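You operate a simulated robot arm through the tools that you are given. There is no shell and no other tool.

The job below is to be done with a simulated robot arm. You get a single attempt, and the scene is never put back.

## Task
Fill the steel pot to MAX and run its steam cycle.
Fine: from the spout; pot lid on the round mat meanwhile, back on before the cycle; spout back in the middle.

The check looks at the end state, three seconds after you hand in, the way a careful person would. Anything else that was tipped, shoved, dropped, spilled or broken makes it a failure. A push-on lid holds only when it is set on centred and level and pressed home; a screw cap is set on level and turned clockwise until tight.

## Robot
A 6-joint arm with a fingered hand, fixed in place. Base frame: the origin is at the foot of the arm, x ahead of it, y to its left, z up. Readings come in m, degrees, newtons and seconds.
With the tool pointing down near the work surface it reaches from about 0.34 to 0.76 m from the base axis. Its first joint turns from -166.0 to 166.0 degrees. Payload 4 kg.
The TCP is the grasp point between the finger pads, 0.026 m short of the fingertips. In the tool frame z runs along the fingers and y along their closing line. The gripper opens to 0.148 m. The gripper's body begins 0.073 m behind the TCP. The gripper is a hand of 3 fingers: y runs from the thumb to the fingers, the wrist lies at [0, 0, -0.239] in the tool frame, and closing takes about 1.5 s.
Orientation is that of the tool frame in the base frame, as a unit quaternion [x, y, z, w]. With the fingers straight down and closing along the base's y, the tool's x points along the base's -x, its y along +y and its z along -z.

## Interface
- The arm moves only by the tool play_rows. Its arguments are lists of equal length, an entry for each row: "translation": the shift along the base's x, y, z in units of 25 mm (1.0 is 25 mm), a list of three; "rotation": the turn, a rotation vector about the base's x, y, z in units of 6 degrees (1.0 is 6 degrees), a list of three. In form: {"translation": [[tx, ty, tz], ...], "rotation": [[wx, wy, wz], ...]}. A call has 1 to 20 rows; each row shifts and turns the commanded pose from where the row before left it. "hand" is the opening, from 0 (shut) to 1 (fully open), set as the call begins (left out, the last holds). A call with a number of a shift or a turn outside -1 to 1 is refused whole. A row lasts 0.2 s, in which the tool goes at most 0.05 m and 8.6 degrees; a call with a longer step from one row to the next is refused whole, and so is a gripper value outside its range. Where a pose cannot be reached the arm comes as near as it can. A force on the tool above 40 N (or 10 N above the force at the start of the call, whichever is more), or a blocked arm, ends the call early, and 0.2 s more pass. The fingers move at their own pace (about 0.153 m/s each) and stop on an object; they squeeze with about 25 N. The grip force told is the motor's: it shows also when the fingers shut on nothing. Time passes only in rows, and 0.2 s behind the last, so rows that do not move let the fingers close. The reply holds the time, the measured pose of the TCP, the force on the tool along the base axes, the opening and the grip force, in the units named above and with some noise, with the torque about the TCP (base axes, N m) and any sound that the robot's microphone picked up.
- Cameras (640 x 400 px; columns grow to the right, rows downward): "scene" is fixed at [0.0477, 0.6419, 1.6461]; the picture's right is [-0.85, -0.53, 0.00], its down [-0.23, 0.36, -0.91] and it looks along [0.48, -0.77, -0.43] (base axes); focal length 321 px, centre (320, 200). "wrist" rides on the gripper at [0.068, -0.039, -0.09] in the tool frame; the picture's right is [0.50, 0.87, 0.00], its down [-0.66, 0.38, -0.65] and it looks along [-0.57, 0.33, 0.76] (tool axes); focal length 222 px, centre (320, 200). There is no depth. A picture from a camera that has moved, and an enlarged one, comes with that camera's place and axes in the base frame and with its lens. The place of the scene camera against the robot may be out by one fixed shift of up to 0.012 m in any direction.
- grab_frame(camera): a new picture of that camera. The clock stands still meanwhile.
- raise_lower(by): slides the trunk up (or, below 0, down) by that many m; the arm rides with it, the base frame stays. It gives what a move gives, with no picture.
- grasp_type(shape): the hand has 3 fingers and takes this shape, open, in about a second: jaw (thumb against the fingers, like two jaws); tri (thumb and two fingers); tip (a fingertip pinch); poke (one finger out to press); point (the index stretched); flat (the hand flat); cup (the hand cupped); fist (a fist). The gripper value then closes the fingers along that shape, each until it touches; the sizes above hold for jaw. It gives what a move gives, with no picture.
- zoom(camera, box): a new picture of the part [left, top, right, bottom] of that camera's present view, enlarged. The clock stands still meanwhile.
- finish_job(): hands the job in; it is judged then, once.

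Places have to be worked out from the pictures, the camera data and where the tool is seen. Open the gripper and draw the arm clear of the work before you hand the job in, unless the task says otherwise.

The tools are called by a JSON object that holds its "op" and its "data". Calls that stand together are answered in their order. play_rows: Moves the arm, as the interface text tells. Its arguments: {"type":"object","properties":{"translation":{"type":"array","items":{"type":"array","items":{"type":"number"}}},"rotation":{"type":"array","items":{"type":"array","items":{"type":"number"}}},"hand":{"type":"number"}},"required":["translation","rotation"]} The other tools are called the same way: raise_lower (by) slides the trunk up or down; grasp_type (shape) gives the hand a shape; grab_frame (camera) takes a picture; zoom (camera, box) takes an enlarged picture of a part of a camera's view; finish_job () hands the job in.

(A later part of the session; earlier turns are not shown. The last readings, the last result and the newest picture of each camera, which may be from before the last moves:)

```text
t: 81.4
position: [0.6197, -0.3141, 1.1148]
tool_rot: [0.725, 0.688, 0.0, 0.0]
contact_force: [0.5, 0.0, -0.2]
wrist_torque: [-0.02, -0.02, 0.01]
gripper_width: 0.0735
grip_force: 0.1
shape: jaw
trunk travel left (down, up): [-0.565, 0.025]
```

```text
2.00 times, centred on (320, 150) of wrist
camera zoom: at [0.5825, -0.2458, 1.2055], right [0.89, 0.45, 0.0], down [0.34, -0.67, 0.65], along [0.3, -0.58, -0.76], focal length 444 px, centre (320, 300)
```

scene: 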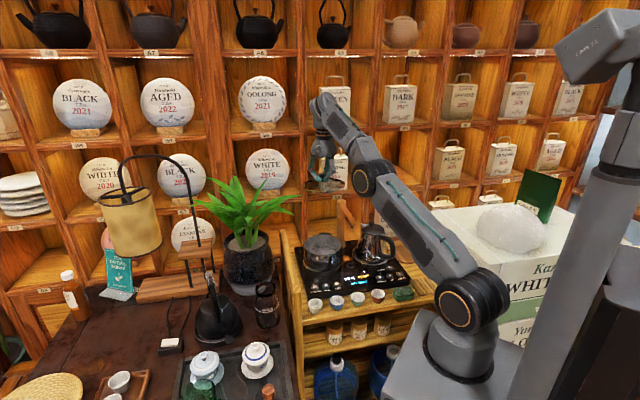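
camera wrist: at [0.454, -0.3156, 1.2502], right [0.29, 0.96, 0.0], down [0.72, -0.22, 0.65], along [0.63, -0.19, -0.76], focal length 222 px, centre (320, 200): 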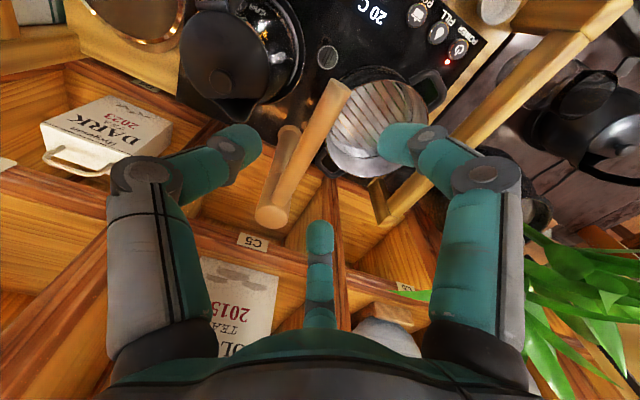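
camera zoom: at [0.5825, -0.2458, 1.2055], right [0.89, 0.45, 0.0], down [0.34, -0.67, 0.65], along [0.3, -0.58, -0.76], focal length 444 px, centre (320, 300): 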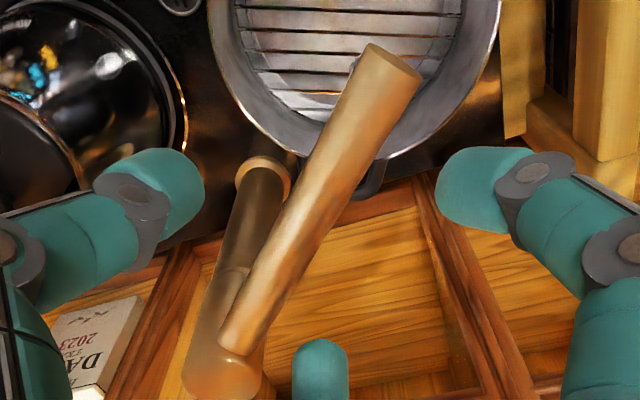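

The spout stays over the pot. Now I withdraw to above the FILL button and form the poking finger.

{"op": "play_rows", "data": {"translation": [[-0.49, 0.88, 0], [-0.49, 0.88, 0], [-0.49, 0.88, 0], [-0.49, 0.88, 0], [-0.49, 0.88, 0], [-0.49, 0.88, 0], [-0.49, 0.88, 0], [0, 0, 0]], "rotation": [[0, 0, 0], [0, 0, 0], [0, 0, 0], [0, 0, 0], [0, 0, 0], [0, 0, 0], [0, 0, 0], [0, 0, 0]]}}

{"op": "grasp_type", "data": {"shape": "poke"}}

{"op": "grab_frame", "data": {"camera": "wrist"}}

{"op": "zoom", "data": {"camera": "scene", "box": [290, 160, 410, 310]}}

```text
t: 83.2
position: [0.535, -0.1602, 1.1154]
tool_rot: [0.726, 0.688, 0.0, 0.0]
contact_force: [0.6, 0.2, 0.2]
wrist_torque: [0.02, 0.03, 0.01]
gripper_width: 0.0738
grip_force: 0.0
shape: jaw
trunk travel left (down, up): [-0.565, 0.025]
```

```text
t: 84.1
position: [0.5346, -0.1612, 1.115]
tool_rot: [0.726, 0.688, 0.001, 0.0]
contact_force: [0.0, -0.4, 0.4]
wrist_torque: [0.0, 0.0, 0.0]
gripper_width: 0.0001
grip_force: 0.1
shape: poke
trunk travel left (down, up): [-0.565, 0.025]
```

```text
taken
camera wrist: at [0.4969, -0.0917, 1.2053], right [0.89, 0.45, 0.0], down [0.34, -0.67, 0.65], along [0.3, -0.58, -0.76], focal length 222 px, centre (320, 200)
```

wrist: 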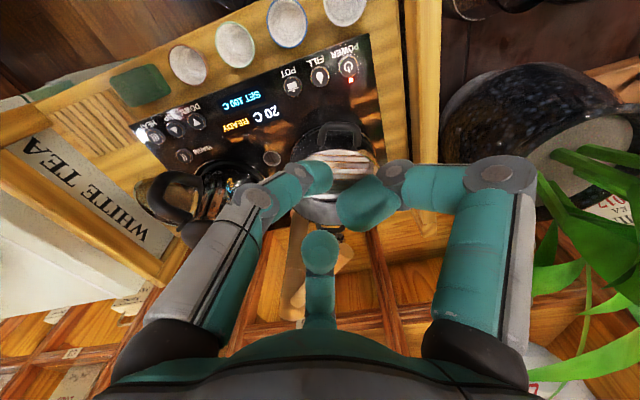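

```text
2.67 times, centred on (350, 235) of scene
camera zoom: at [0.0477, 0.6419, 1.6461], right [-0.85, -0.53, 0.0], down [-0.23, 0.36, -0.91], along [0.48, -0.77, -0.43], focal length 857 px, centre (240, 107)
```

zoom: 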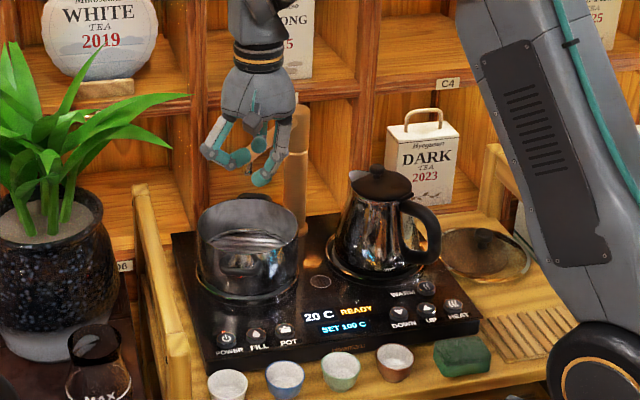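

The thumb now points out along the tool axis. I zoom on the buttons to place FILL precisely.

{"op": "zoom", "data": {"camera": "wrist", "box": [250, 30, 390, 120]}}

{"op": "zoom", "data": {"camera": "wrist", "box": [280, 120, 400, 220]}}

```text
4.44 times, centred on (320, 75) of wrist
camera zoom: at [0.4969, -0.0917, 1.2053], right [0.89, 0.45, 0.0], down [0.34, -0.67, 0.65], along [0.3, -0.58, -0.76], focal length 987 px, centre (320, 756)
```

zoom: 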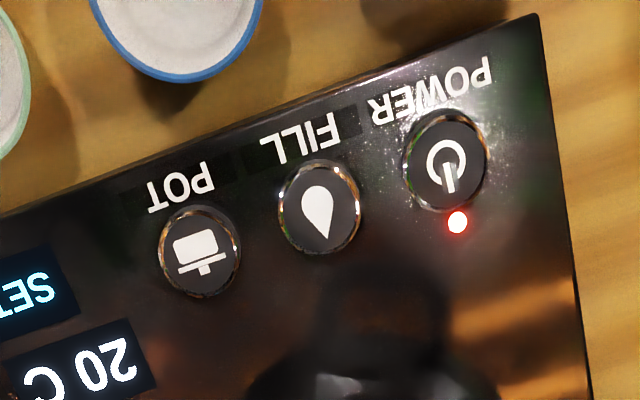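

```text
4.00 times, centred on (340, 170) of wrist
camera zoom: at [0.4969, -0.0917, 1.2053], right [0.89, 0.45, 0.0], down [0.34, -0.67, 0.65], along [0.3, -0.58, -0.76], focal length 888 px, centre (240, 320)
```

zoom: 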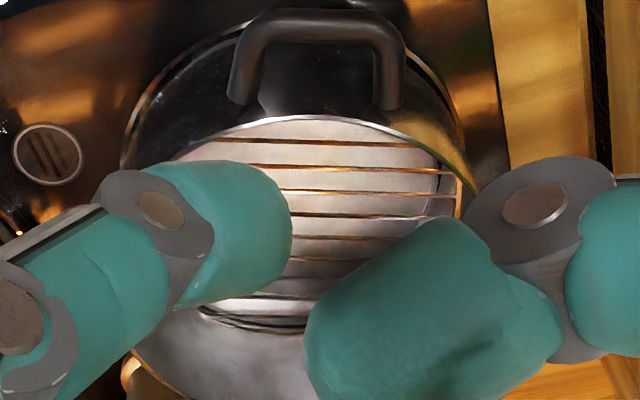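

FILL is at (0.533, -0.160), right under the tool axis. Before pressing I look for the MAX mark inside the pot.

{"op": "zoom", "data": {"camera": "scene", "box": [300, 225, 350, 275]}}

{"op": "zoom", "data": {"camera": "scene", "box": [250, 275, 290, 335]}}

```text
8.00 times, centred on (325, 250) of scene
camera zoom: at [0.0477, 0.6419, 1.6461], right [-0.85, -0.53, 0.0], down [-0.23, 0.36, -0.91], along [0.48, -0.77, -0.43], focal length 2570 px, centre (280, -200)
```

zoom: 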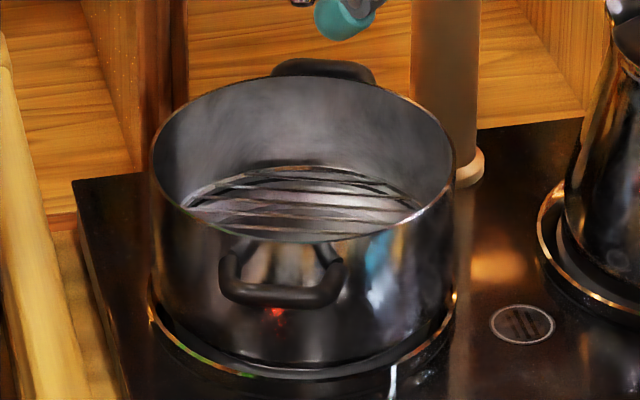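

```text
6.67 times, centred on (270, 305) of scene
camera zoom: at [0.0477, 0.6419, 1.6461], right [-0.85, -0.53, 0.0], down [-0.23, 0.36, -0.91], along [0.48, -0.77, -0.43], focal length 2141 px, centre (653, -500)
```

zoom: 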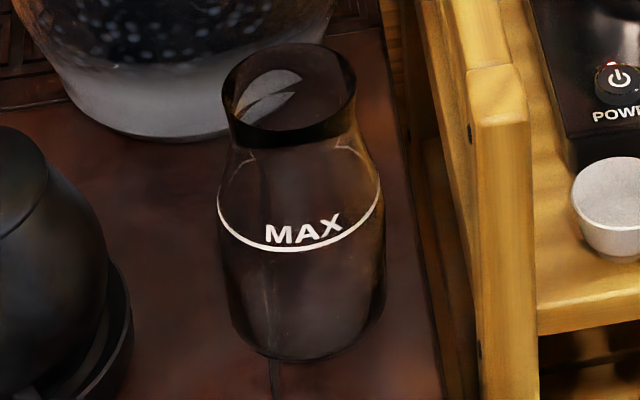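

No MAX mark is visible on the far inner wall, so it may be on the front inner wall. I turn the hand around to look at it from the back side.

{"op": "play_rows", "data": {"translation": [[0, 0, 0.2], [0, 0, 0.2], [0, 0, 0.2], [0, 0, 0.2], [0, 0, 0.2], [0, 0, 0.2], [0, 0, 0.2], [0, 0, 0.2], [0, 0, 0.2], [0, 0, 0], [0, 0, 0], [0, 0, 0], [0, 0, 0], [0, 0, 0], [0, 0, 0], [0, 0, 0]], "rotation": [[0, 0, 1], [0, 0, 1], [0, 0, 1], [0, 0, 1], [0, 0, 1], [0, 0, 1], [0, 0, 1], [0, 0, 1], [0, 0, 1], [0, 0, 1], [0, 0, 1], [0, 0, 1], [0, 0, 1], [0, 0, 1], [0, 0, 1], [0, 0, 1]]}}

{"op": "play_rows", "data": {"translation": [[0.2, -0.37, 0], [0.2, -0.37, 0], [0.2, -0.37, 0], [0.2, -0.37, 0], [0.2, -0.37, 0], [0.2, -0.37, 0], [0.2, -0.37, 0], [0.2, -0.37, 0], [0.2, -0.37, 0], [0.2, -0.37, 0], [0.2, -0.37, 0], [0.2, -0.37, 0], [0.2, -0.37, 0], [0.2, -0.37, 0], [0, 0, 0]], "rotation": [[0, 0, 1], [0, 0, 1], [0, 0, 1], [0, 0, 1], [0, 0, 1], [0, 0, 1], [0, 0, 1], [0, 0, 1], [0, 0, 1], [0, 0, 1], [0, 0, 1], [0, 0, 1], [0, 0, 1], [0, 0, 1], [0, 0, 0]]}}

{"op": "grab_frame", "data": {"camera": "wrist"}}

```text
t: 87.5
position: [0.5328, -0.1609, 1.1597]
tool_rot: [-0.027, 1.0, -0.001, 0.0]
contact_force: [-0.4, 0.1, 1.0]
wrist_torque: [-0.02, -0.02, -0.02]
gripper_width: 0.0
grip_force: 0.1
shape: poke
trunk travel left (down, up): [-0.565, 0.025]
```

```text
t: 90.7
position: [0.5264, -0.0065, 0.982]
tool_rot: [-0.664, 0.746, -0.058, -0.008]
contact_force: [0.2, 0.7, 0.0]
wrist_torque: [-0.03, 0.0, -0.03]
gripper_width: 0.0
grip_force: 0.0
shape: poke
out of reach, approached as far as the arm can: row 6, 7, 8, 9, 10, 11, 12, 13, 14
trunk travel left (down, up): [-0.565, 0.025]
```

```text
taken
camera wrist: at [0.5494, -0.0693, 1.0811], right [-0.92, -0.4, -0.02], down [-0.34, 0.75, 0.56], along [-0.21, 0.52, -0.83], focal length 222 px, centre (320, 200)
```

wrist: 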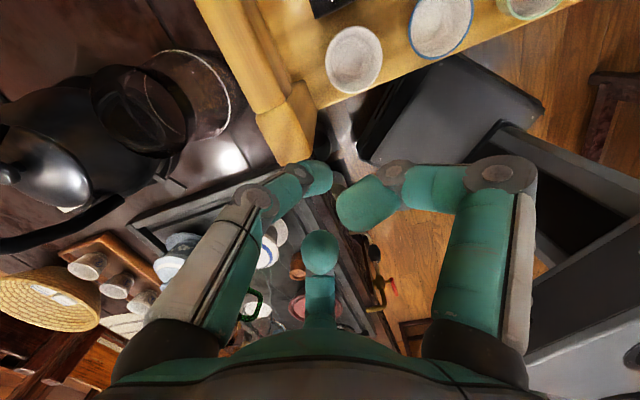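

The arm drifted because of a joint limit; I stop and check the scene for anything disturbed.

{"op": "grab_frame", "data": {"camera": "scene"}}

{"op": "zoom", "data": {"camera": "scene", "box": [230, 180, 450, 330]}}

```text
taken
```

scene: 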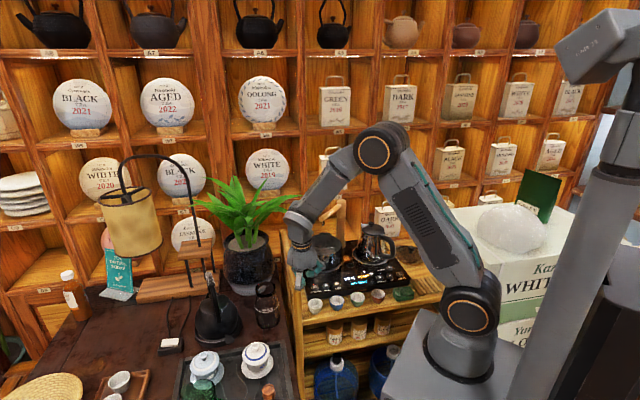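

```text
2.67 times, centred on (340, 255) of scene
camera zoom: at [0.0477, 0.6419, 1.6461], right [-0.85, -0.53, 0.0], down [-0.23, 0.36, -0.91], along [0.48, -0.77, -0.43], focal length 857 px, centre (267, 53)
```

zoom: 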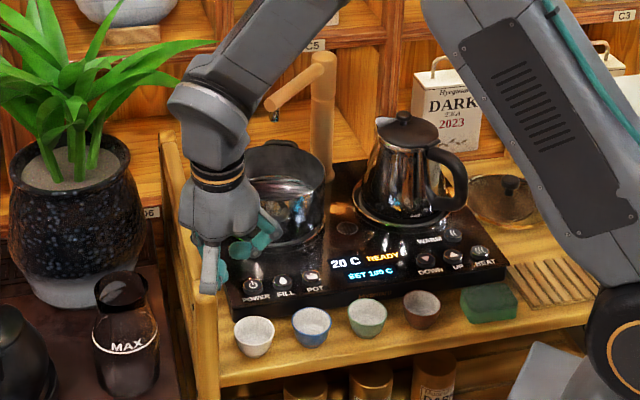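

Nothing was touched. I raise the hand straight up first, then unwind the yaw.

{"op": "play_rows", "data": {"translation": [[0, 0, 0.5], [0, 0, 0.8], [0, 0, 0.8], [0, 0, 0.8], [0, 0, 0.8], [0, 0, 0]], "rotation": [[0, 0, 0], [0, 0, -0.5], [0, 0, -0.5], [0, 0, -0.5], [0, 0, -0.5], [0, 0, 0]]}}

```text
t: 92.1
position: [0.52, 0.0032, 1.0676]
tool_rot: [-0.586, 0.809, -0.043, -0.011]
contact_force: [0.0, -0.2, -0.8]
wrist_torque: [0.04, 0.01, 0.01]
gripper_width: 0.0
grip_force: 0.1
shape: poke
out of reach, approached as far as the arm can: row 1
trunk travel left (down, up): [-0.565, 0.025]
```

Free again. I correct the 5° tilt, lift, and unwind the yaw to a comfortable angle.

{"op": "play_rows", "data": {"translation": [[0, 0, 0.3], [0, 0, 0.3], [0, 0, 0.3], [0, 0, 0.3], [0, 0, 0.3], [0, 0, 0.3], [0, 0, 0.3], [0, 0, 0], [0, 0, 0], [0, 0, 0], [0, 0, 0], [0, 0, 0], [0, 0, 0], [0, 0, 0], [0, 0, 0], [0, 0, 0], [0, 0, 0], [0, 0, 0], [0, 0, 0], [0, 0, 0]], "rotation": [[0.2, 0.08, -0.9], [0.2, 0.08, -0.9], [0.2, 0.08, -0.9], [0.19, 0.07, -0.9], [0, 0, -1], [0, 0, -1], [0, 0, -1], [0, 0, -1], [0, 0, -1], [0, 0, -1], [0, 0, -1], [0, 0, -1], [0, 0, -1], [0, 0, -1], [0, 0, -1], [0, 0, -1], [0, 0, -1], [0, 0, -1], [0, 0, -1], [0, 0, 0]]}}

{"op": "grab_frame", "data": {"camera": "scene"}}

```text
t: 96.3
position: [0.519, 0.004, 1.1189]
tool_rot: [0.34, 0.94, 0.006, -0.004]
contact_force: [0.2, 0.3, -0.7]
wrist_torque: [0.03, -0.02, -0.01]
gripper_width: 0.0002
grip_force: 0.0
shape: poke
trunk travel left (down, up): [-0.565, 0.025]
```

```text
taken
```

scene: 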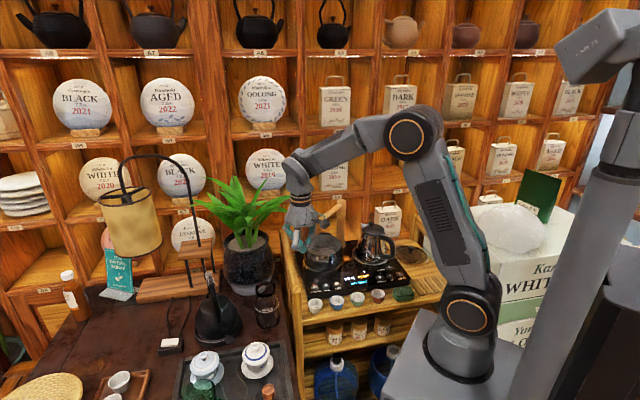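

Good. Now I turn the other way (within the range used before) and move to a viewpoint on the plant side of the pot, in two stages.

{"op": "play_rows", "data": {"translation": [[0.22, -0.5, 0], [0.22, -0.5, 0], [0.22, -0.5, 0], [0.22, -0.5, 0], [0.22, -0.5, 0], [0.22, -0.5, 0], [0.22, -0.5, 0], [0.22, -0.5, 0], [0.22, -0.5, 0], [0.22, -0.5, 0], [0.22, -0.5, 0], [0, 0, 0]], "rotation": [[-0.134, -0.033, -1], [0, 0, -1], [0, 0, -1], [0, 0, -1], [0, 0, -1], [0, 0, -1], [0, 0, -1], [0, 0, -1], [0, 0, -1], [0, 0, -1], [0, 0, -1], [0, 0, 0]]}}

{"op": "play_rows", "data": {"translation": [[0, 0, 0], [0, 0, 0], [0, 0, 0], [0, 0, 0], [0, 0, 0], [0, 0, 0]], "rotation": [[0, 0, -1], [0, 0, -1], [0, 0, -1], [0, 0, -1], [0, 0, -1], [0, 0, 0]]}}

{"op": "grab_frame", "data": {"camera": "wrist"}}

```text
t: 98.9
position: [0.5809, -0.1344, 1.1198]
tool_rot: [0.798, 0.603, 0.0, 0.0]
contact_force: [0.4, -0.2, -1.0]
wrist_torque: [0.02, -0.01, 0.01]
gripper_width: 0.0
grip_force: 0.1
shape: poke
trunk travel left (down, up): [-0.565, 0.025]
```

```text
t: 100.3
position: [0.5803, -0.133, 1.1192]
tool_rot: [0.927, 0.376, 0.0, 0.0]
contact_force: [-0.1, 0.9, 0.4]
wrist_torque: [0.01, 0.0, -0.03]
gripper_width: 0.0002
grip_force: 0.0
shape: poke
trunk travel left (down, up): [-0.565, 0.025]
```

```text
taken
camera wrist: at [0.6002, -0.059, 1.2102], right [0.96, -0.27, 0.0], down [-0.21, -0.73, 0.65], along [-0.18, -0.63, -0.76], focal length 222 px, centre (320, 200)
```

wrist: 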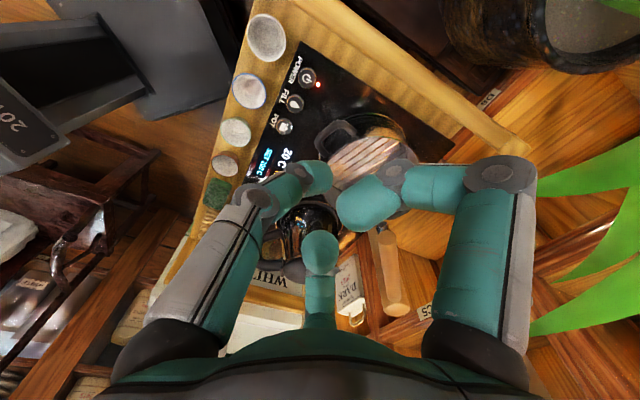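

This works. I continue to the final viewpoint over the pot's plant side.

{"op": "play_rows", "data": {"translation": [[0.4, -0.75, 0], [0.4, -0.75, 0], [0.4, -0.75, 0], [0.4, -0.75, 0], [0.4, -0.75, 0], [0.3, -0.6, 0], [0, 0, 0]], "rotation": [[0, 0, -1], [0, 0, -1], [0, 0, -1], [0, 0, -1], [0, 0, -1], [0, 0, 0], [0, 0, 0]]}}

{"op": "grab_frame", "data": {"camera": "wrist"}}

{"op": "zoom", "data": {"camera": "wrist", "box": [240, 0, 420, 150]}}

```text
t: 101.9
position: [0.6378, -0.2435, 1.1193]
tool_rot: [0.992, 0.125, -0.001, 0.001]
contact_force: [0.1, -0.2, -0.3]
wrist_torque: [-0.03, 0.0, -0.01]
gripper_width: 0.0
grip_force: 0.1
shape: poke
trunk travel left (down, up): [-0.565, 0.025]
```

```text
taken
camera wrist: at [0.6925, -0.1888, 1.21], right [0.7, -0.72, 0.0], down [-0.54, -0.53, 0.65], along [-0.47, -0.46, -0.76], focal length 222 px, centre (320, 200)
```

wrist: 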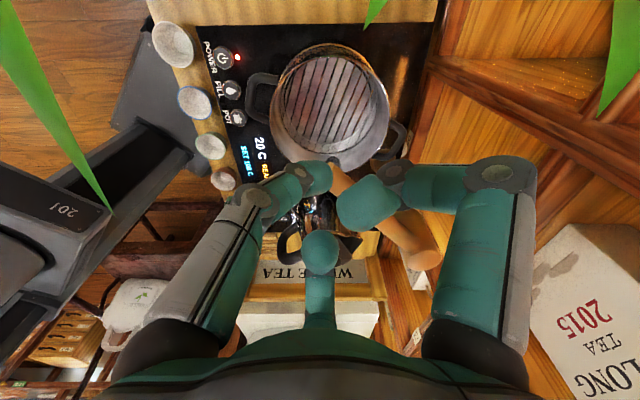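

```text
2.67 times, centred on (330, 75) of wrist
camera zoom: at [0.6925, -0.1888, 1.21], right [0.7, -0.72, 0.0], down [-0.54, -0.53, 0.65], along [-0.47, -0.46, -0.76], focal length 592 px, centre (293, 533)
```

zoom: 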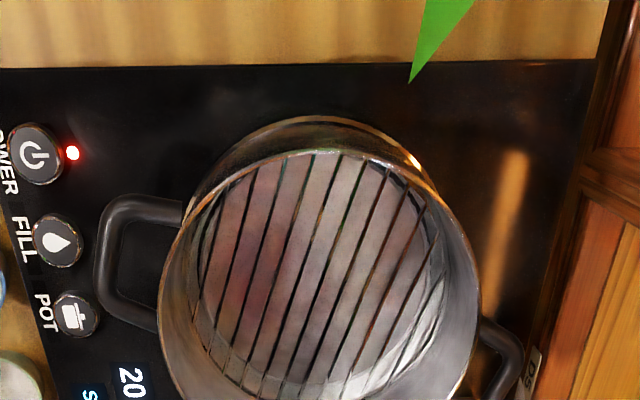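

I zoom further on the pot interior walls.

{"op": "zoom", "data": {"camera": "wrist", "box": [262, 60, 342, 170]}}

{"op": "zoom", "data": {"camera": "wrist", "box": [320, 80, 400, 180]}}

```text
3.64 times, centred on (302, 115) of wrist
camera zoom: at [0.6925, -0.1888, 1.21], right [0.7, -0.72, 0.0], down [-0.54, -0.53, 0.65], along [-0.47, -0.46, -0.76], focal length 808 px, centre (386, 509)
```

zoom: 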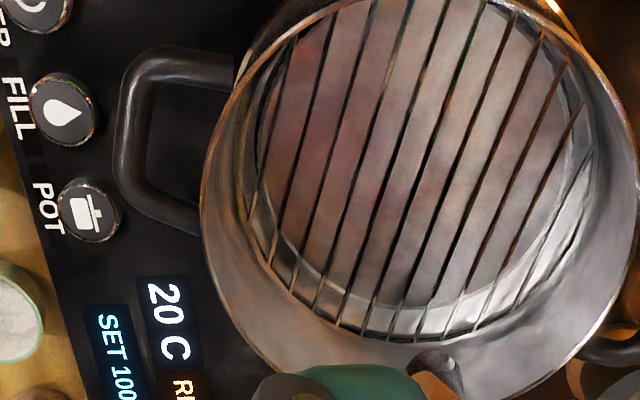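

```text
4.00 times, centred on (360, 130) of wrist
camera zoom: at [0.6925, -0.1888, 1.21], right [0.7, -0.72, 0.0], down [-0.54, -0.53, 0.65], along [-0.47, -0.46, -0.76], focal length 888 px, centre (160, 480)
```

zoom: 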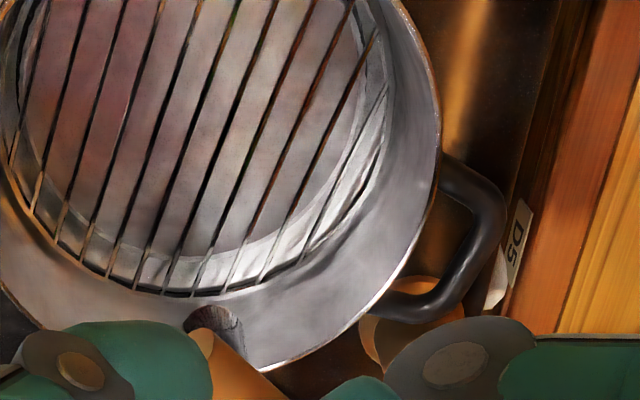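

No mark is visible on the inner walls, so I will watch the water, display and sound. I turn so the finger gap faces the pot handle and move above FILL, then descend part-way.

{"op": "play_rows", "data": {"translation": [[-0.856, 0.676, 0], [-0.856, 0.676, 0], [-0.856, 0.676, 0], [-0.856, 0.676, 0], [-0.856, 0.676, 0], [0, 0, -0.9], [0, 0, -0.9], [0, 0, -0.9], [0, 0, -0.9], [0, 0, -0.9], [0, 0, 0]], "rotation": [[0, 0, 0.95], [0, 0, 0.95], [0, 0, 0.95], [0, 0, 0.95], [0, 0, 0], [0, 0, 0], [0, 0, 0], [0, 0, 0], [0, 0, 0], [0, 0, 0], [0, 0, 0]]}}

{"op": "grab_frame", "data": {"camera": "wrist"}}

{"op": "zoom", "data": {"camera": "scene", "box": [295, 200, 385, 300]}}

```text
t: 104.3
position: [0.5304, -0.1588, 1.0069]
tool_rot: [0.948, 0.318, 0.0, 0.0]
contact_force: [-0.6, 0.6, 0.5]
wrist_torque: [0.02, 0.01, 0.01]
gripper_width: 0.0001
grip_force: 0.1
shape: poke
trunk travel left (down, up): [-0.565, 0.025]
```

```text
taken
camera wrist: at [0.56, -0.0866, 1.0974], right [0.92, -0.39, 0.0], down [-0.29, -0.7, 0.65], along [-0.25, -0.6, -0.76], focal length 222 px, centre (320, 200)
```

wrist: 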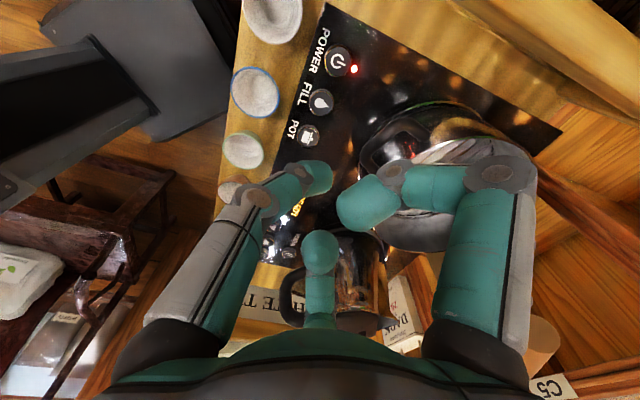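

```text
4.00 times, centred on (340, 250) of scene
camera zoom: at [0.0477, 0.6419, 1.6461], right [-0.85, -0.53, 0.0], down [-0.23, 0.36, -0.91], along [0.48, -0.77, -0.43], focal length 1285 px, centre (240, 0)
```

zoom: 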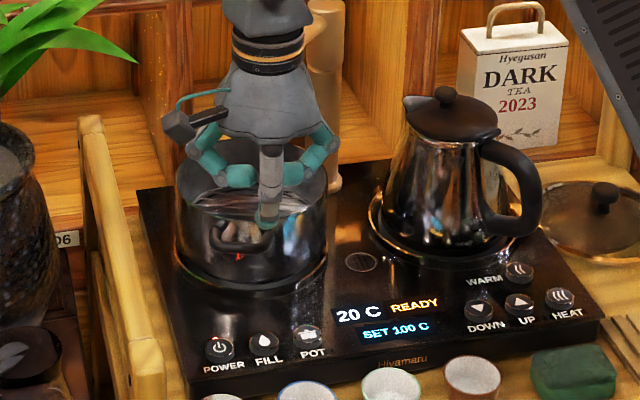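

FILL lies exactly on the finger axis. I descend to just above it.

{"op": "play_rows", "data": {"translation": [[0, 0, -0.9], [0, 0, -0.9], [0, 0, -0.9], [0, 0, -0.9], [0, 0, -0.9], [0, 0, 0]], "rotation": [[0, 0, 0], [0, 0, 0], [0, 0, 0], [0, 0, 0], [0, 0, 0], [0, 0, 0]]}}

{"op": "zoom", "data": {"camera": "scene", "box": [295, 220, 385, 310]}}

{"op": "grab_frame", "data": {"camera": "wrist"}}

```text
t: 105.7
position: [0.5313, -0.158, 0.8945]
tool_rot: [0.948, 0.318, 0.0, 0.0]
contact_force: [0.5, 0.4, 0.2]
wrist_torque: [0.0, -0.02, -0.01]
gripper_width: 0.0
grip_force: 0.0
shape: poke
trunk travel left (down, up): [-0.565, 0.025]
```

```text
4.44 times, centred on (340, 265) of scene
camera zoom: at [0.0477, 0.6419, 1.6461], right [-0.85, -0.53, 0.0], down [-0.23, 0.36, -0.91], along [0.48, -0.77, -0.43], focal length 1428 px, centre (231, -89)
```

zoom: 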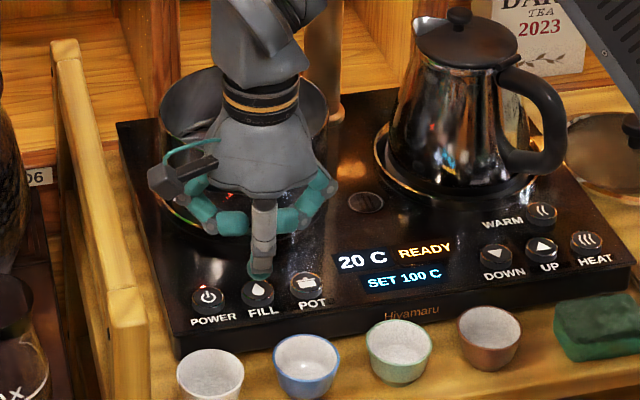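

```text
taken
camera wrist: at [0.5597, -0.0858, 0.9849], right [0.92, -0.39, 0.0], down [-0.29, -0.7, 0.65], along [-0.25, -0.6, -0.76], focal length 222 px, centre (320, 200)
```

wrist: 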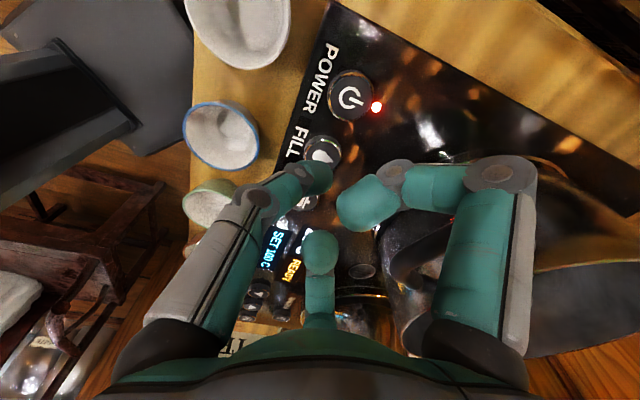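

The finger tip hovers over the FILL button. I creep down in small steps until it presses.

{"op": "play_rows", "data": {"translation": [[0, 0, -0.15], [0, 0, -0.15], [0, 0, -0.15], [0, 0, -0.15], [0, 0, -0.1], [0, 0, -0.1], [0, 0, 0]], "rotation": [[0, 0, 0], [0, 0, 0], [0, 0, 0], [0, 0, 0], [0, 0, 0], [0, 0, 0], [0, 0, 0]]}}

{"op": "zoom", "data": {"camera": "scene", "box": [295, 230, 385, 310]}}

```text
t: 107.3
position: [0.5315, -0.1582, 0.8746]
tool_rot: [0.948, 0.318, 0.0, 0.0]
contact_force: [-1.0, 0.4, 0.7]
wrist_torque: [0.02, -0.03, 0.01]
gripper_width: 0.0001
grip_force: 0.1
shape: poke
trunk travel left (down, up): [-0.565, 0.025]
heard: click
```

```text
5.00 times, centred on (340, 270) of scene
camera zoom: at [0.0477, 0.6419, 1.6461], right [-0.85, -0.53, 0.0], down [-0.23, 0.36, -0.91], along [0.48, -0.77, -0.43], focal length 1606 px, centre (220, -150)
```

zoom: 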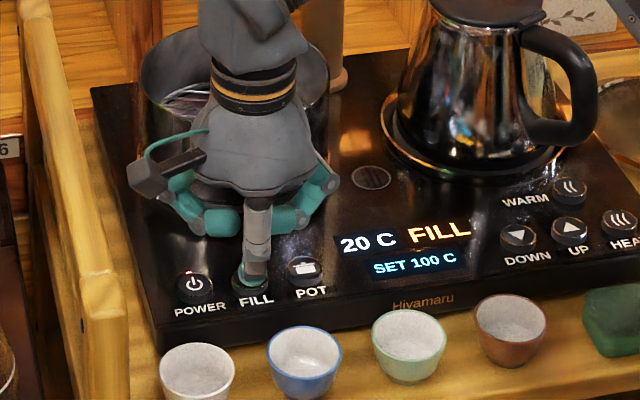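

FILL started: click heard and the display reads FILL. I lift the finger slightly off and watch.

{"op": "play_rows", "data": {"translation": [[0, 0, 0.5], [0, 0, 0]], "rotation": [[0, 0, 0], [0, 0, 0]]}}

{"op": "zoom", "data": {"camera": "scene", "box": [295, 200, 385, 290]}}

{"op": "grab_frame", "data": {"camera": "wrist"}}

```text
t: 107.9
position: [0.5303, -0.1586, 0.8878]
tool_rot: [0.948, 0.318, 0.0, 0.0]
contact_force: [0.4, 0.5, 0.1]
wrist_torque: [-0.02, -0.01, 0.01]
gripper_width: 0.0
grip_force: 0.0
shape: poke
trunk travel left (down, up): [-0.565, 0.025]
```

```text
4.44 times, centred on (340, 245) of scene
camera zoom: at [0.0477, 0.6419, 1.6461], right [-0.85, -0.53, 0.0], down [-0.23, 0.36, -0.91], along [0.48, -0.77, -0.43], focal length 1428 px, centre (231, 0)
```

zoom: 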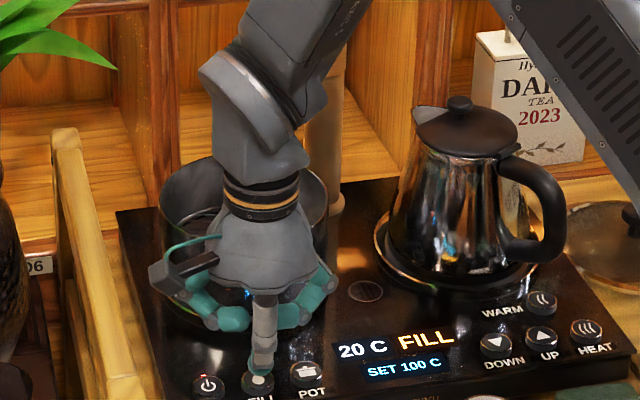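

```text
taken
camera wrist: at [0.5594, -0.0866, 0.9777], right [0.92, -0.39, 0.0], down [-0.29, -0.7, 0.65], along [-0.25, -0.6, -0.76], focal length 222 px, centre (320, 200)
```

wrist: 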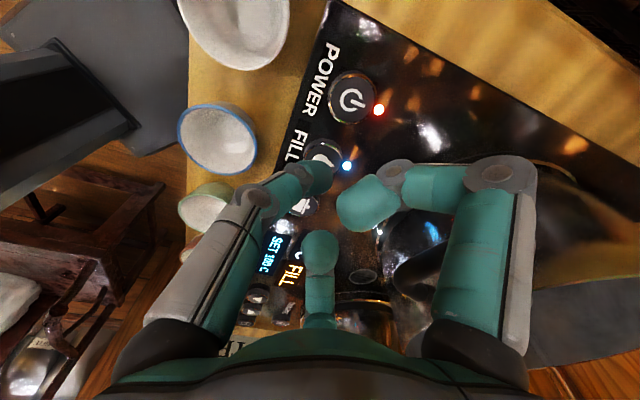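

A blue LED confirms filling. The hand hides the pot, so I lift and slide it aside along the button row to watch the water level.

{"op": "play_rows", "data": {"translation": [[0, 0, 0.9], [0, 0, 0.9], [-0.65, -0.62, 0], [-0.65, -0.62, 0], [-0.65, -0.62, 0], [-0.65, -0.62, 0]], "rotation": [[0, 0, 0], [0, 0, 0], [0, 0, 0], [0, 0, 0], [0, 0, 0], [0, 0, 0]]}}

{"op": "zoom", "data": {"camera": "scene", "box": [295, 200, 385, 290]}}

```text
t: 109.3
position: [0.4672, -0.2199, 0.9325]
tool_rot: [0.948, 0.319, 0.0, -0.001]
contact_force: [-0.3, 0.0, -0.1]
wrist_torque: [-0.01, -0.01, -0.03]
gripper_width: 0.0
grip_force: 0.0
shape: poke
trunk travel left (down, up): [-0.565, 0.025]
```

```text
4.44 times, centred on (340, 245) of scene
camera zoom: at [0.0477, 0.6419, 1.6461], right [-0.85, -0.53, 0.0], down [-0.23, 0.36, -0.91], along [0.48, -0.77, -0.43], focal length 1428 px, centre (231, 0)
```

zoom: 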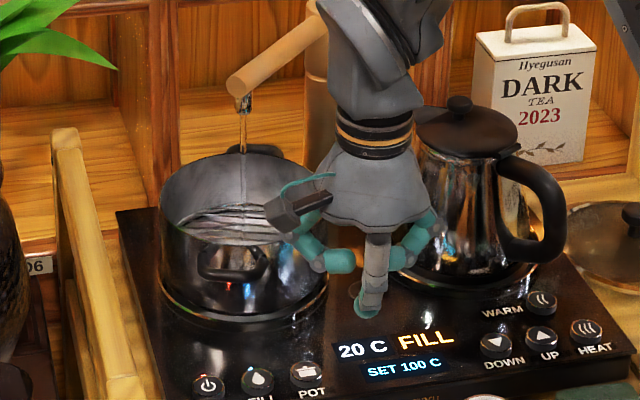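

Water runs into the pot. I let one second pass and look at the level.

{"op": "play_rows", "data": {"translation": [[0, 0, 0], [0, 0, 0], [0, 0, 0], [0, 0, 0]], "rotation": [[0, 0, 0], [0, 0, 0], [0, 0, 0], [0, 0, 0]]}}

{"op": "zoom", "data": {"camera": "scene", "box": [300, 225, 350, 265]}}

```text
t: 110.3
position: [0.4666, -0.2196, 0.9319]
tool_rot: [0.948, 0.318, -0.001, 0.0]
contact_force: [-0.6, 0.0, 0.8]
wrist_torque: [-0.03, 0.01, -0.02]
gripper_width: 0.0002
grip_force: 0.1
shape: poke
trunk travel left (down, up): [-0.565, 0.025]
```

```text
10.00 times, centred on (325, 245) of scene
camera zoom: at [0.0477, 0.6419, 1.6461], right [-0.85, -0.53, 0.0], down [-0.23, 0.36, -0.91], along [0.48, -0.77, -0.43], focal length 3212 px, centre (270, -250)
```

zoom: 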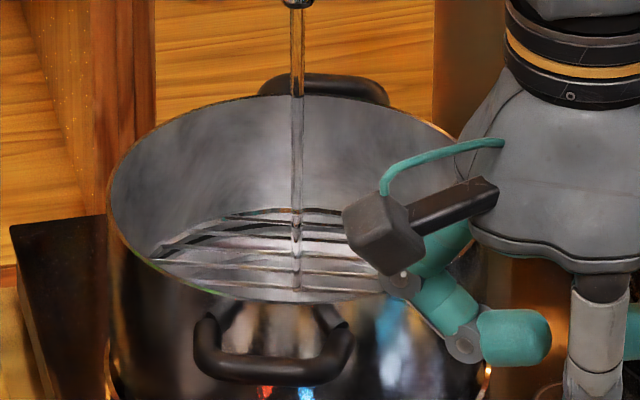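

The level is still below or at the rack. I move the hand a bit more to the front to clear the view while watching.

{"op": "play_rows", "data": {"translation": [[-0.8, 0.3, 0.3], [-0.8, 0.3, 0.3]], "rotation": [[0, 0, 0], [0, 0, 0]]}}

{"op": "zoom", "data": {"camera": "scene", "box": [300, 225, 350, 265]}}

{"op": "zoom", "data": {"camera": "scene", "box": [295, 200, 415, 300]}}

```text
t: 110.9
position: [0.4248, -0.2049, 0.9468]
tool_rot: [0.948, 0.318, 0.0, 0.0]
contact_force: [0.1, 0.4, -0.6]
wrist_torque: [-0.02, 0.0, -0.01]
gripper_width: 0.0
grip_force: 0.1
shape: poke
trunk travel left (down, up): [-0.565, 0.025]
```

```text
10.00 times, centred on (325, 245) of scene
camera zoom: at [0.0477, 0.6419, 1.6461], right [-0.85, -0.53, 0.0], down [-0.23, 0.36, -0.91], along [0.48, -0.77, -0.43], focal length 3212 px, centre (270, -250)
```

zoom: 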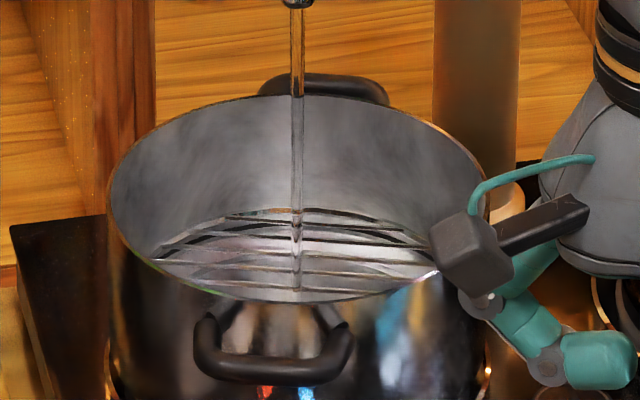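

```text
4.00 times, centred on (355, 250) of scene
camera zoom: at [0.0477, 0.6419, 1.6461], right [-0.85, -0.53, 0.0], down [-0.23, 0.36, -0.91], along [0.48, -0.77, -0.43], focal length 1285 px, centre (180, 0)
```

zoom: 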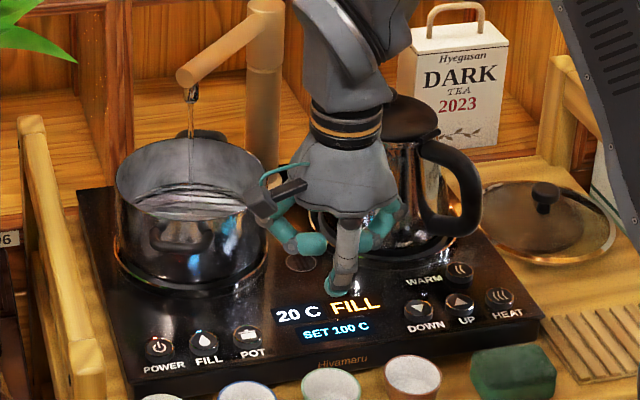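

The view is clear. I wait about 2 s at a time and watch the level.

{"op": "play_rows", "data": {"translation": [[0, 0, 0], [0, 0, 0], [0, 0, 0], [0, 0, 0], [0, 0, 0], [0, 0, 0], [0, 0, 0], [0, 0, 0]], "rotation": [[0, 0, 0], [0, 0, 0], [0, 0, 0], [0, 0, 0], [0, 0, 0], [0, 0, 0], [0, 0, 0], [0, 0, 0]]}}

{"op": "zoom", "data": {"camera": "scene", "box": [300, 225, 350, 265]}}

```text
t: 112.7
position: [0.426, -0.2045, 0.9464]
tool_rot: [0.948, 0.317, 0.0, 0.0]
contact_force: [-0.3, 0.4, -1.6]
wrist_torque: [0.0, 0.03, 0.0]
gripper_width: 0.0001
grip_force: 0.2
shape: poke
trunk travel left (down, up): [-0.565, 0.025]
```

```text
10.00 times, centred on (325, 245) of scene
camera zoom: at [0.0477, 0.6419, 1.6461], right [-0.85, -0.53, 0.0], down [-0.23, 0.36, -0.91], along [0.48, -0.77, -0.43], focal length 3212 px, centre (270, -250)
```

zoom: 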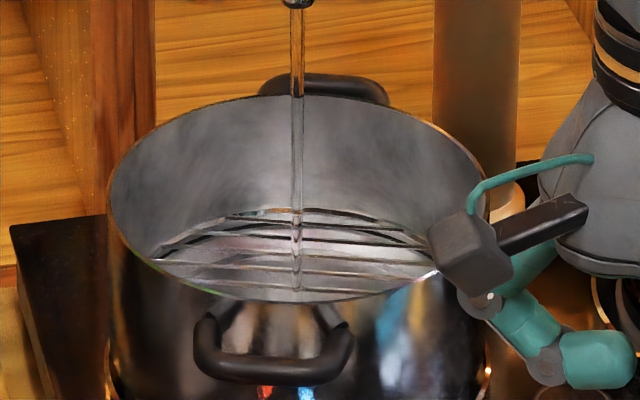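

Hardly any change; the fill is slow. I wait about 4 s.

{"op": "play_rows", "data": {"translation": [[0, 0, 0], [0, 0, 0], [0, 0, 0], [0, 0, 0], [0, 0, 0], [0, 0, 0], [0, 0, 0], [0, 0, 0], [0, 0, 0], [0, 0, 0], [0, 0, 0], [0, 0, 0], [0, 0, 0], [0, 0, 0], [0, 0, 0], [0, 0, 0], [0, 0, 0], [0, 0, 0]], "rotation": [[0, 0, 0], [0, 0, 0], [0, 0, 0], [0, 0, 0], [0, 0, 0], [0, 0, 0], [0, 0, 0], [0, 0, 0], [0, 0, 0], [0, 0, 0], [0, 0, 0], [0, 0, 0], [0, 0, 0], [0, 0, 0], [0, 0, 0], [0, 0, 0], [0, 0, 0], [0, 0, 0]]}}

{"op": "zoom", "data": {"camera": "scene", "box": [300, 225, 350, 265]}}

{"op": "zoom", "data": {"camera": "scene", "box": [295, 200, 415, 300]}}

```text
t: 116.5
position: [0.4255, -0.2048, 0.9469]
tool_rot: [0.948, 0.318, 0.0, 0.0]
contact_force: [0.0, -0.4, -0.7]
wrist_torque: [0.01, -0.01, 0.0]
gripper_width: 0.0
grip_force: 0.0
shape: poke
trunk travel left (down, up): [-0.565, 0.025]
```

```text
10.00 times, centred on (325, 245) of scene
camera zoom: at [0.0477, 0.6419, 1.6461], right [-0.85, -0.53, 0.0], down [-0.23, 0.36, -0.91], along [0.48, -0.77, -0.43], focal length 3212 px, centre (270, -250)
```

zoom: 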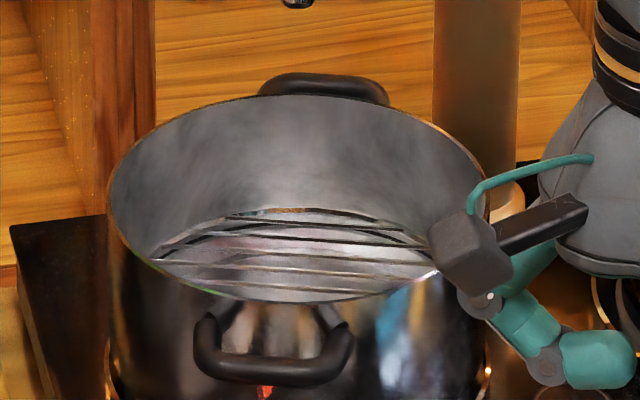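

```text
4.00 times, centred on (355, 250) of scene
camera zoom: at [0.0477, 0.6419, 1.6461], right [-0.85, -0.53, 0.0], down [-0.23, 0.36, -0.91], along [0.48, -0.77, -0.43], focal length 1285 px, centre (180, 0)
```

zoom: 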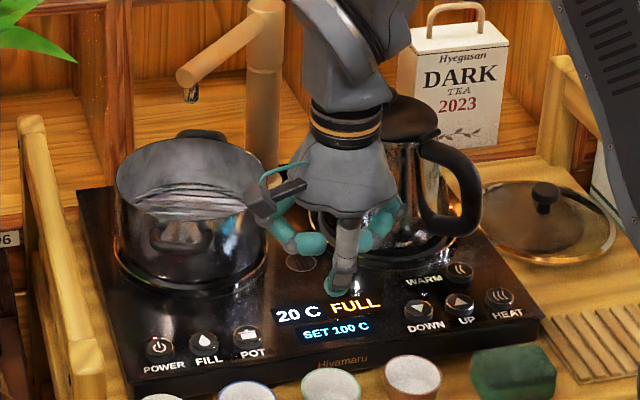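

The display now reads FULL and the stream has stopped by itself, so the pot is at MAX. I raise the hand and switch back to the jaw shape to return the spout.

{"op": "play_rows", "data": {"translation": [[0, 0, 0.9], [0, 0, 0.9], [0, 0, 0.9], [0, 0, 0.9], [0, 0, 0.9], [0, 0, 0.9], [0, 0, 0.9], [0, 0, 0.6], [0, 0, 0]], "rotation": [[0, 0, 0.9], [0, 0, 0.9], [0, 0, 0.9], [0, 0, 0.9], [0, 0, 0.9], [0, 0, 0.9], [0, 0, 0.9], [0, 0, 0.9], [0, 0, 0]]}}

{"op": "grasp_type", "data": {"shape": "jaw"}}

{"op": "play_rows", "data": {"translation": [[0.4, -0.23, 0], [0.4, -0.23, 0], [0, 0, 0]], "rotation": [[0, 0, 0.75], [0, 0, 0.7], [0, 0, 0]], "hand": 0.5}}

```text
t: 118.5
position: [0.4269, -0.2041, 1.1189]
tool_rot: [0.764, 0.646, 0.0, 0.0]
contact_force: [-0.3, -0.1, 0.6]
wrist_torque: [0.0, 0.01, -0.01]
gripper_width: 0.0001
grip_force: 0.2
shape: poke
trunk travel left (down, up): [-0.565, 0.025]
```

```text
t: 119.4
position: [0.4273, -0.2044, 1.1193]
tool_rot: [0.764, 0.645, 0.0, 0.0]
contact_force: [-0.1, 0.4, -0.3]
wrist_torque: [0.01, 0.0, -0.02]
gripper_width: 0.1479
grip_force: 0.1
shape: jaw
trunk travel left (down, up): [-0.565, 0.025]
```

```text
t: 120.2
position: [0.4466, -0.2173, 1.1195]
tool_rot: [0.713, 0.701, 0.0, 0.0]
contact_force: [-0.2, 0.5, 0.5]
wrist_torque: [0.02, -0.01, 0.01]
gripper_width: 0.0746
grip_force: 0.0
shape: jaw
trunk travel left (down, up): [-0.565, 0.025]
```

The hand is at the right angle (ψ ≈ -91°). I move over the spout bar.

{"op": "play_rows", "data": {"translation": [[0.97, -0.553, 0], [0.97, -0.553, 0], [0.97, -0.553, 0], [0.97, -0.553, 0], [0.97, -0.553, 0], [0.97, -0.553, 0], [0.97, -0.553, 0], [0, 0, 0]], "rotation": [[0, 0, 0], [0, 0, 0], [0, 0, 0], [0, 0, 0], [0, 0, 0], [0, 0, 0], [0, 0, 0], [0, 0, 0]]}}

{"op": "zoom", "data": {"camera": "wrist", "box": [180, 50, 460, 250]}}

{"op": "zoom", "data": {"camera": "wrist", "box": [250, 30, 430, 130]}}

```text
t: 122.0
position: [0.6161, -0.3137, 1.1189]
tool_rot: [0.713, 0.701, 0.0, 0.0]
contact_force: [0.2, -0.6, 0.0]
wrist_torque: [0.03, -0.01, 0.0]
gripper_width: 0.0744
grip_force: 0.1
shape: jaw
trunk travel left (down, up): [-0.565, 0.025]
```

```text
2.00 times, centred on (320, 150) of wrist
camera zoom: at [0.5768, -0.2459, 1.2095], right [0.87, 0.48, 0.0], down [0.37, -0.66, 0.65], along [0.32, -0.57, -0.76], focal length 444 px, centre (320, 300)
```

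zoom: 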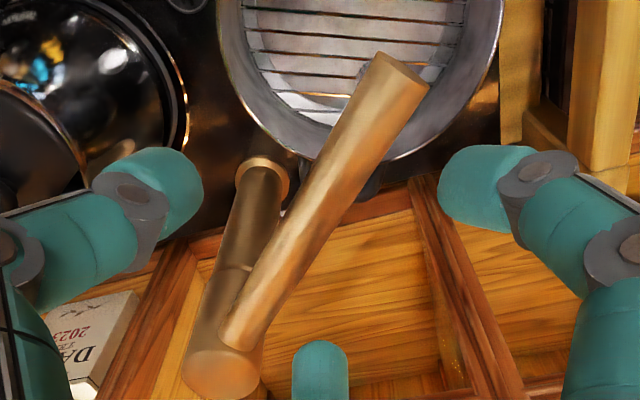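

```text
3.56 times, centred on (340, 80) of wrist
camera zoom: at [0.5768, -0.2459, 1.2095], right [0.87, 0.48, 0.0], down [0.37, -0.66, 0.65], along [0.32, -0.57, -0.76], focal length 790 px, centre (249, 627)
```

zoom: 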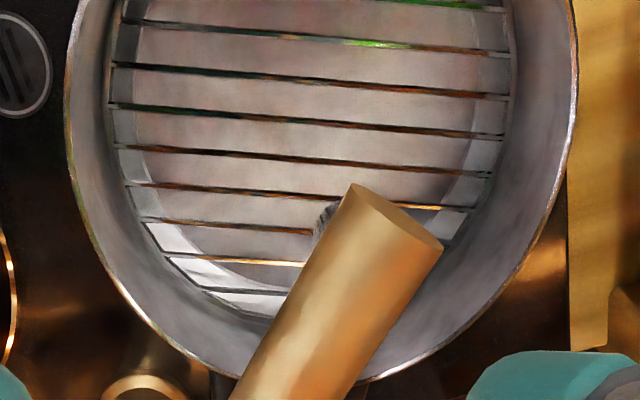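

The bar runs right under the tool axis. I descend around it and cage it.

{"op": "play_rows", "data": {"translation": [[0, 0, -0.8], [0, 0, -0.8], [0, 0, -0.68], [0, 0, 0]], "rotation": [[0, 0, 0], [0, 0, 0], [0, 0, 0], [0, 0, 0]]}}

{"op": "play_rows", "data": {"translation": [[0, 0, 0], [0, 0, 0], [0, 0, 0], [0, 0, 0]], "rotation": [[0, 0, 0], [0, 0, 0], [0, 0, 0], [0, 0, 0]], "hand": 0.2}}

{"op": "zoom", "data": {"camera": "wrist", "box": [180, 50, 460, 250]}}

```text
t: 123.0
position: [0.616, -0.3132, 1.0622]
tool_rot: [0.713, 0.701, 0.0, 0.0]
contact_force: [0.0, -0.2, -0.1]
wrist_torque: [0.0, 0.01, -0.01]
gripper_width: 0.0747
grip_force: 0.1
shape: jaw
trunk travel left (down, up): [-0.565, 0.025]
```

```text
t: 124.0
position: [0.6158, -0.3142, 1.0629]
tool_rot: [0.713, 0.701, 0.0, 0.0]
contact_force: [-0.6, -0.4, -0.7]
wrist_torque: [-0.01, 0.0, 0.0]
gripper_width: 0.03
grip_force: 0.1
shape: jaw
trunk travel left (down, up): [-0.565, 0.025]
```

```text
2.00 times, centred on (320, 150) of wrist
camera zoom: at [0.5764, -0.2459, 1.1528], right [0.87, 0.49, 0.0], down [0.37, -0.66, 0.65], along [0.32, -0.57, -0.76], focal length 444 px, centre (320, 300)
```

zoom: 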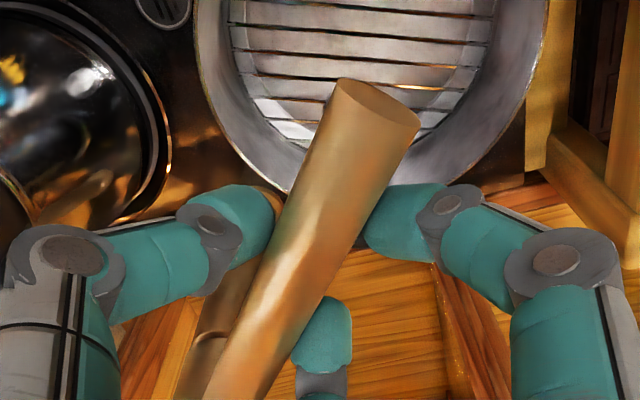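

Caged without load. I swing the spout back along the arc, stopping a little short to measure.

{"op": "play_rows", "data": {"translation": [[-0.408, -0.016, 0], [-0.405, -0.054, 0], [-0.398, -0.092, 0], [-0.388, -0.128, 0], [-0.374, -0.163, 0], [-0.358, -0.198, 0], [-0.338, -0.229, 0], [-0.315, -0.26, 0], [0, 0, 0]], "rotation": [[0, 0, 0.887], [0, 0, 0.887], [0, 0, 0.887], [0, 0, 0.887], [0, 0, 0.887], [0, 0, 0.887], [0, 0, 0.887], [0, 0, 0.887], [0, 0, 0]]}}

{"op": "zoom", "data": {"camera": "wrist", "box": [200, 70, 440, 230]}}

{"op": "zoom", "data": {"camera": "scene", "box": [310, 170, 390, 250]}}

```text
t: 126.0
position: [0.5406, -0.342, 1.0623]
tool_rot: [0.41, 0.912, 0.0, 0.0]
contact_force: [0.9, -0.1, 0.0]
wrist_torque: [0.02, -0.01, -0.01]
gripper_width: 0.03
grip_force: 0.1
shape: jaw
trunk travel left (down, up): [-0.565, 0.025]
```

```text
2.50 times, centred on (320, 150) of wrist
camera zoom: at [0.4652, -0.3174, 1.1531], right [0.32, 0.95, 0.0], down [0.72, -0.24, 0.65], along [0.62, -0.21, -0.76], focal length 555 px, centre (320, 325)
```

zoom: 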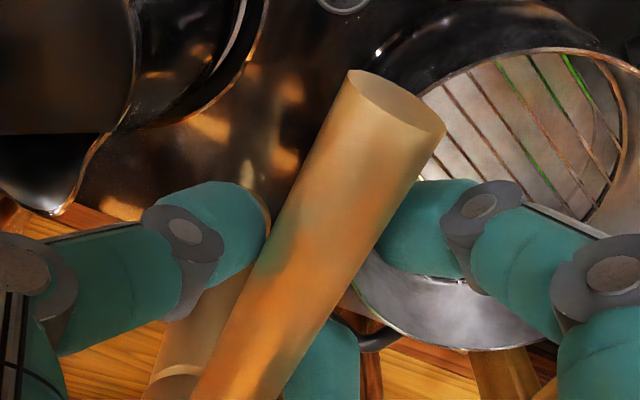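

```text
5.00 times, centred on (350, 210) of scene
camera zoom: at [0.0477, 0.6419, 1.6461], right [-0.85, -0.53, 0.0], down [-0.23, 0.36, -0.91], along [0.48, -0.77, -0.43], focal length 1606 px, centre (170, 150)
```

zoom: 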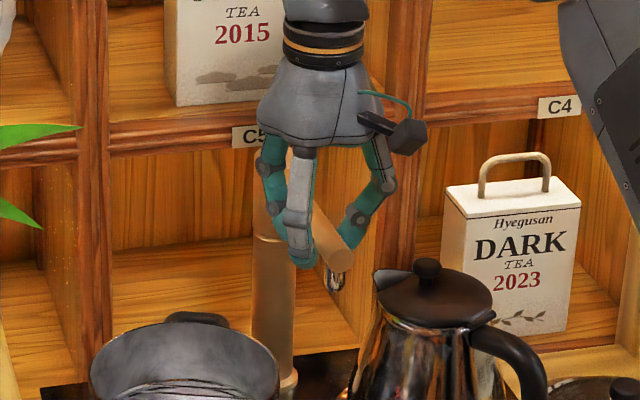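

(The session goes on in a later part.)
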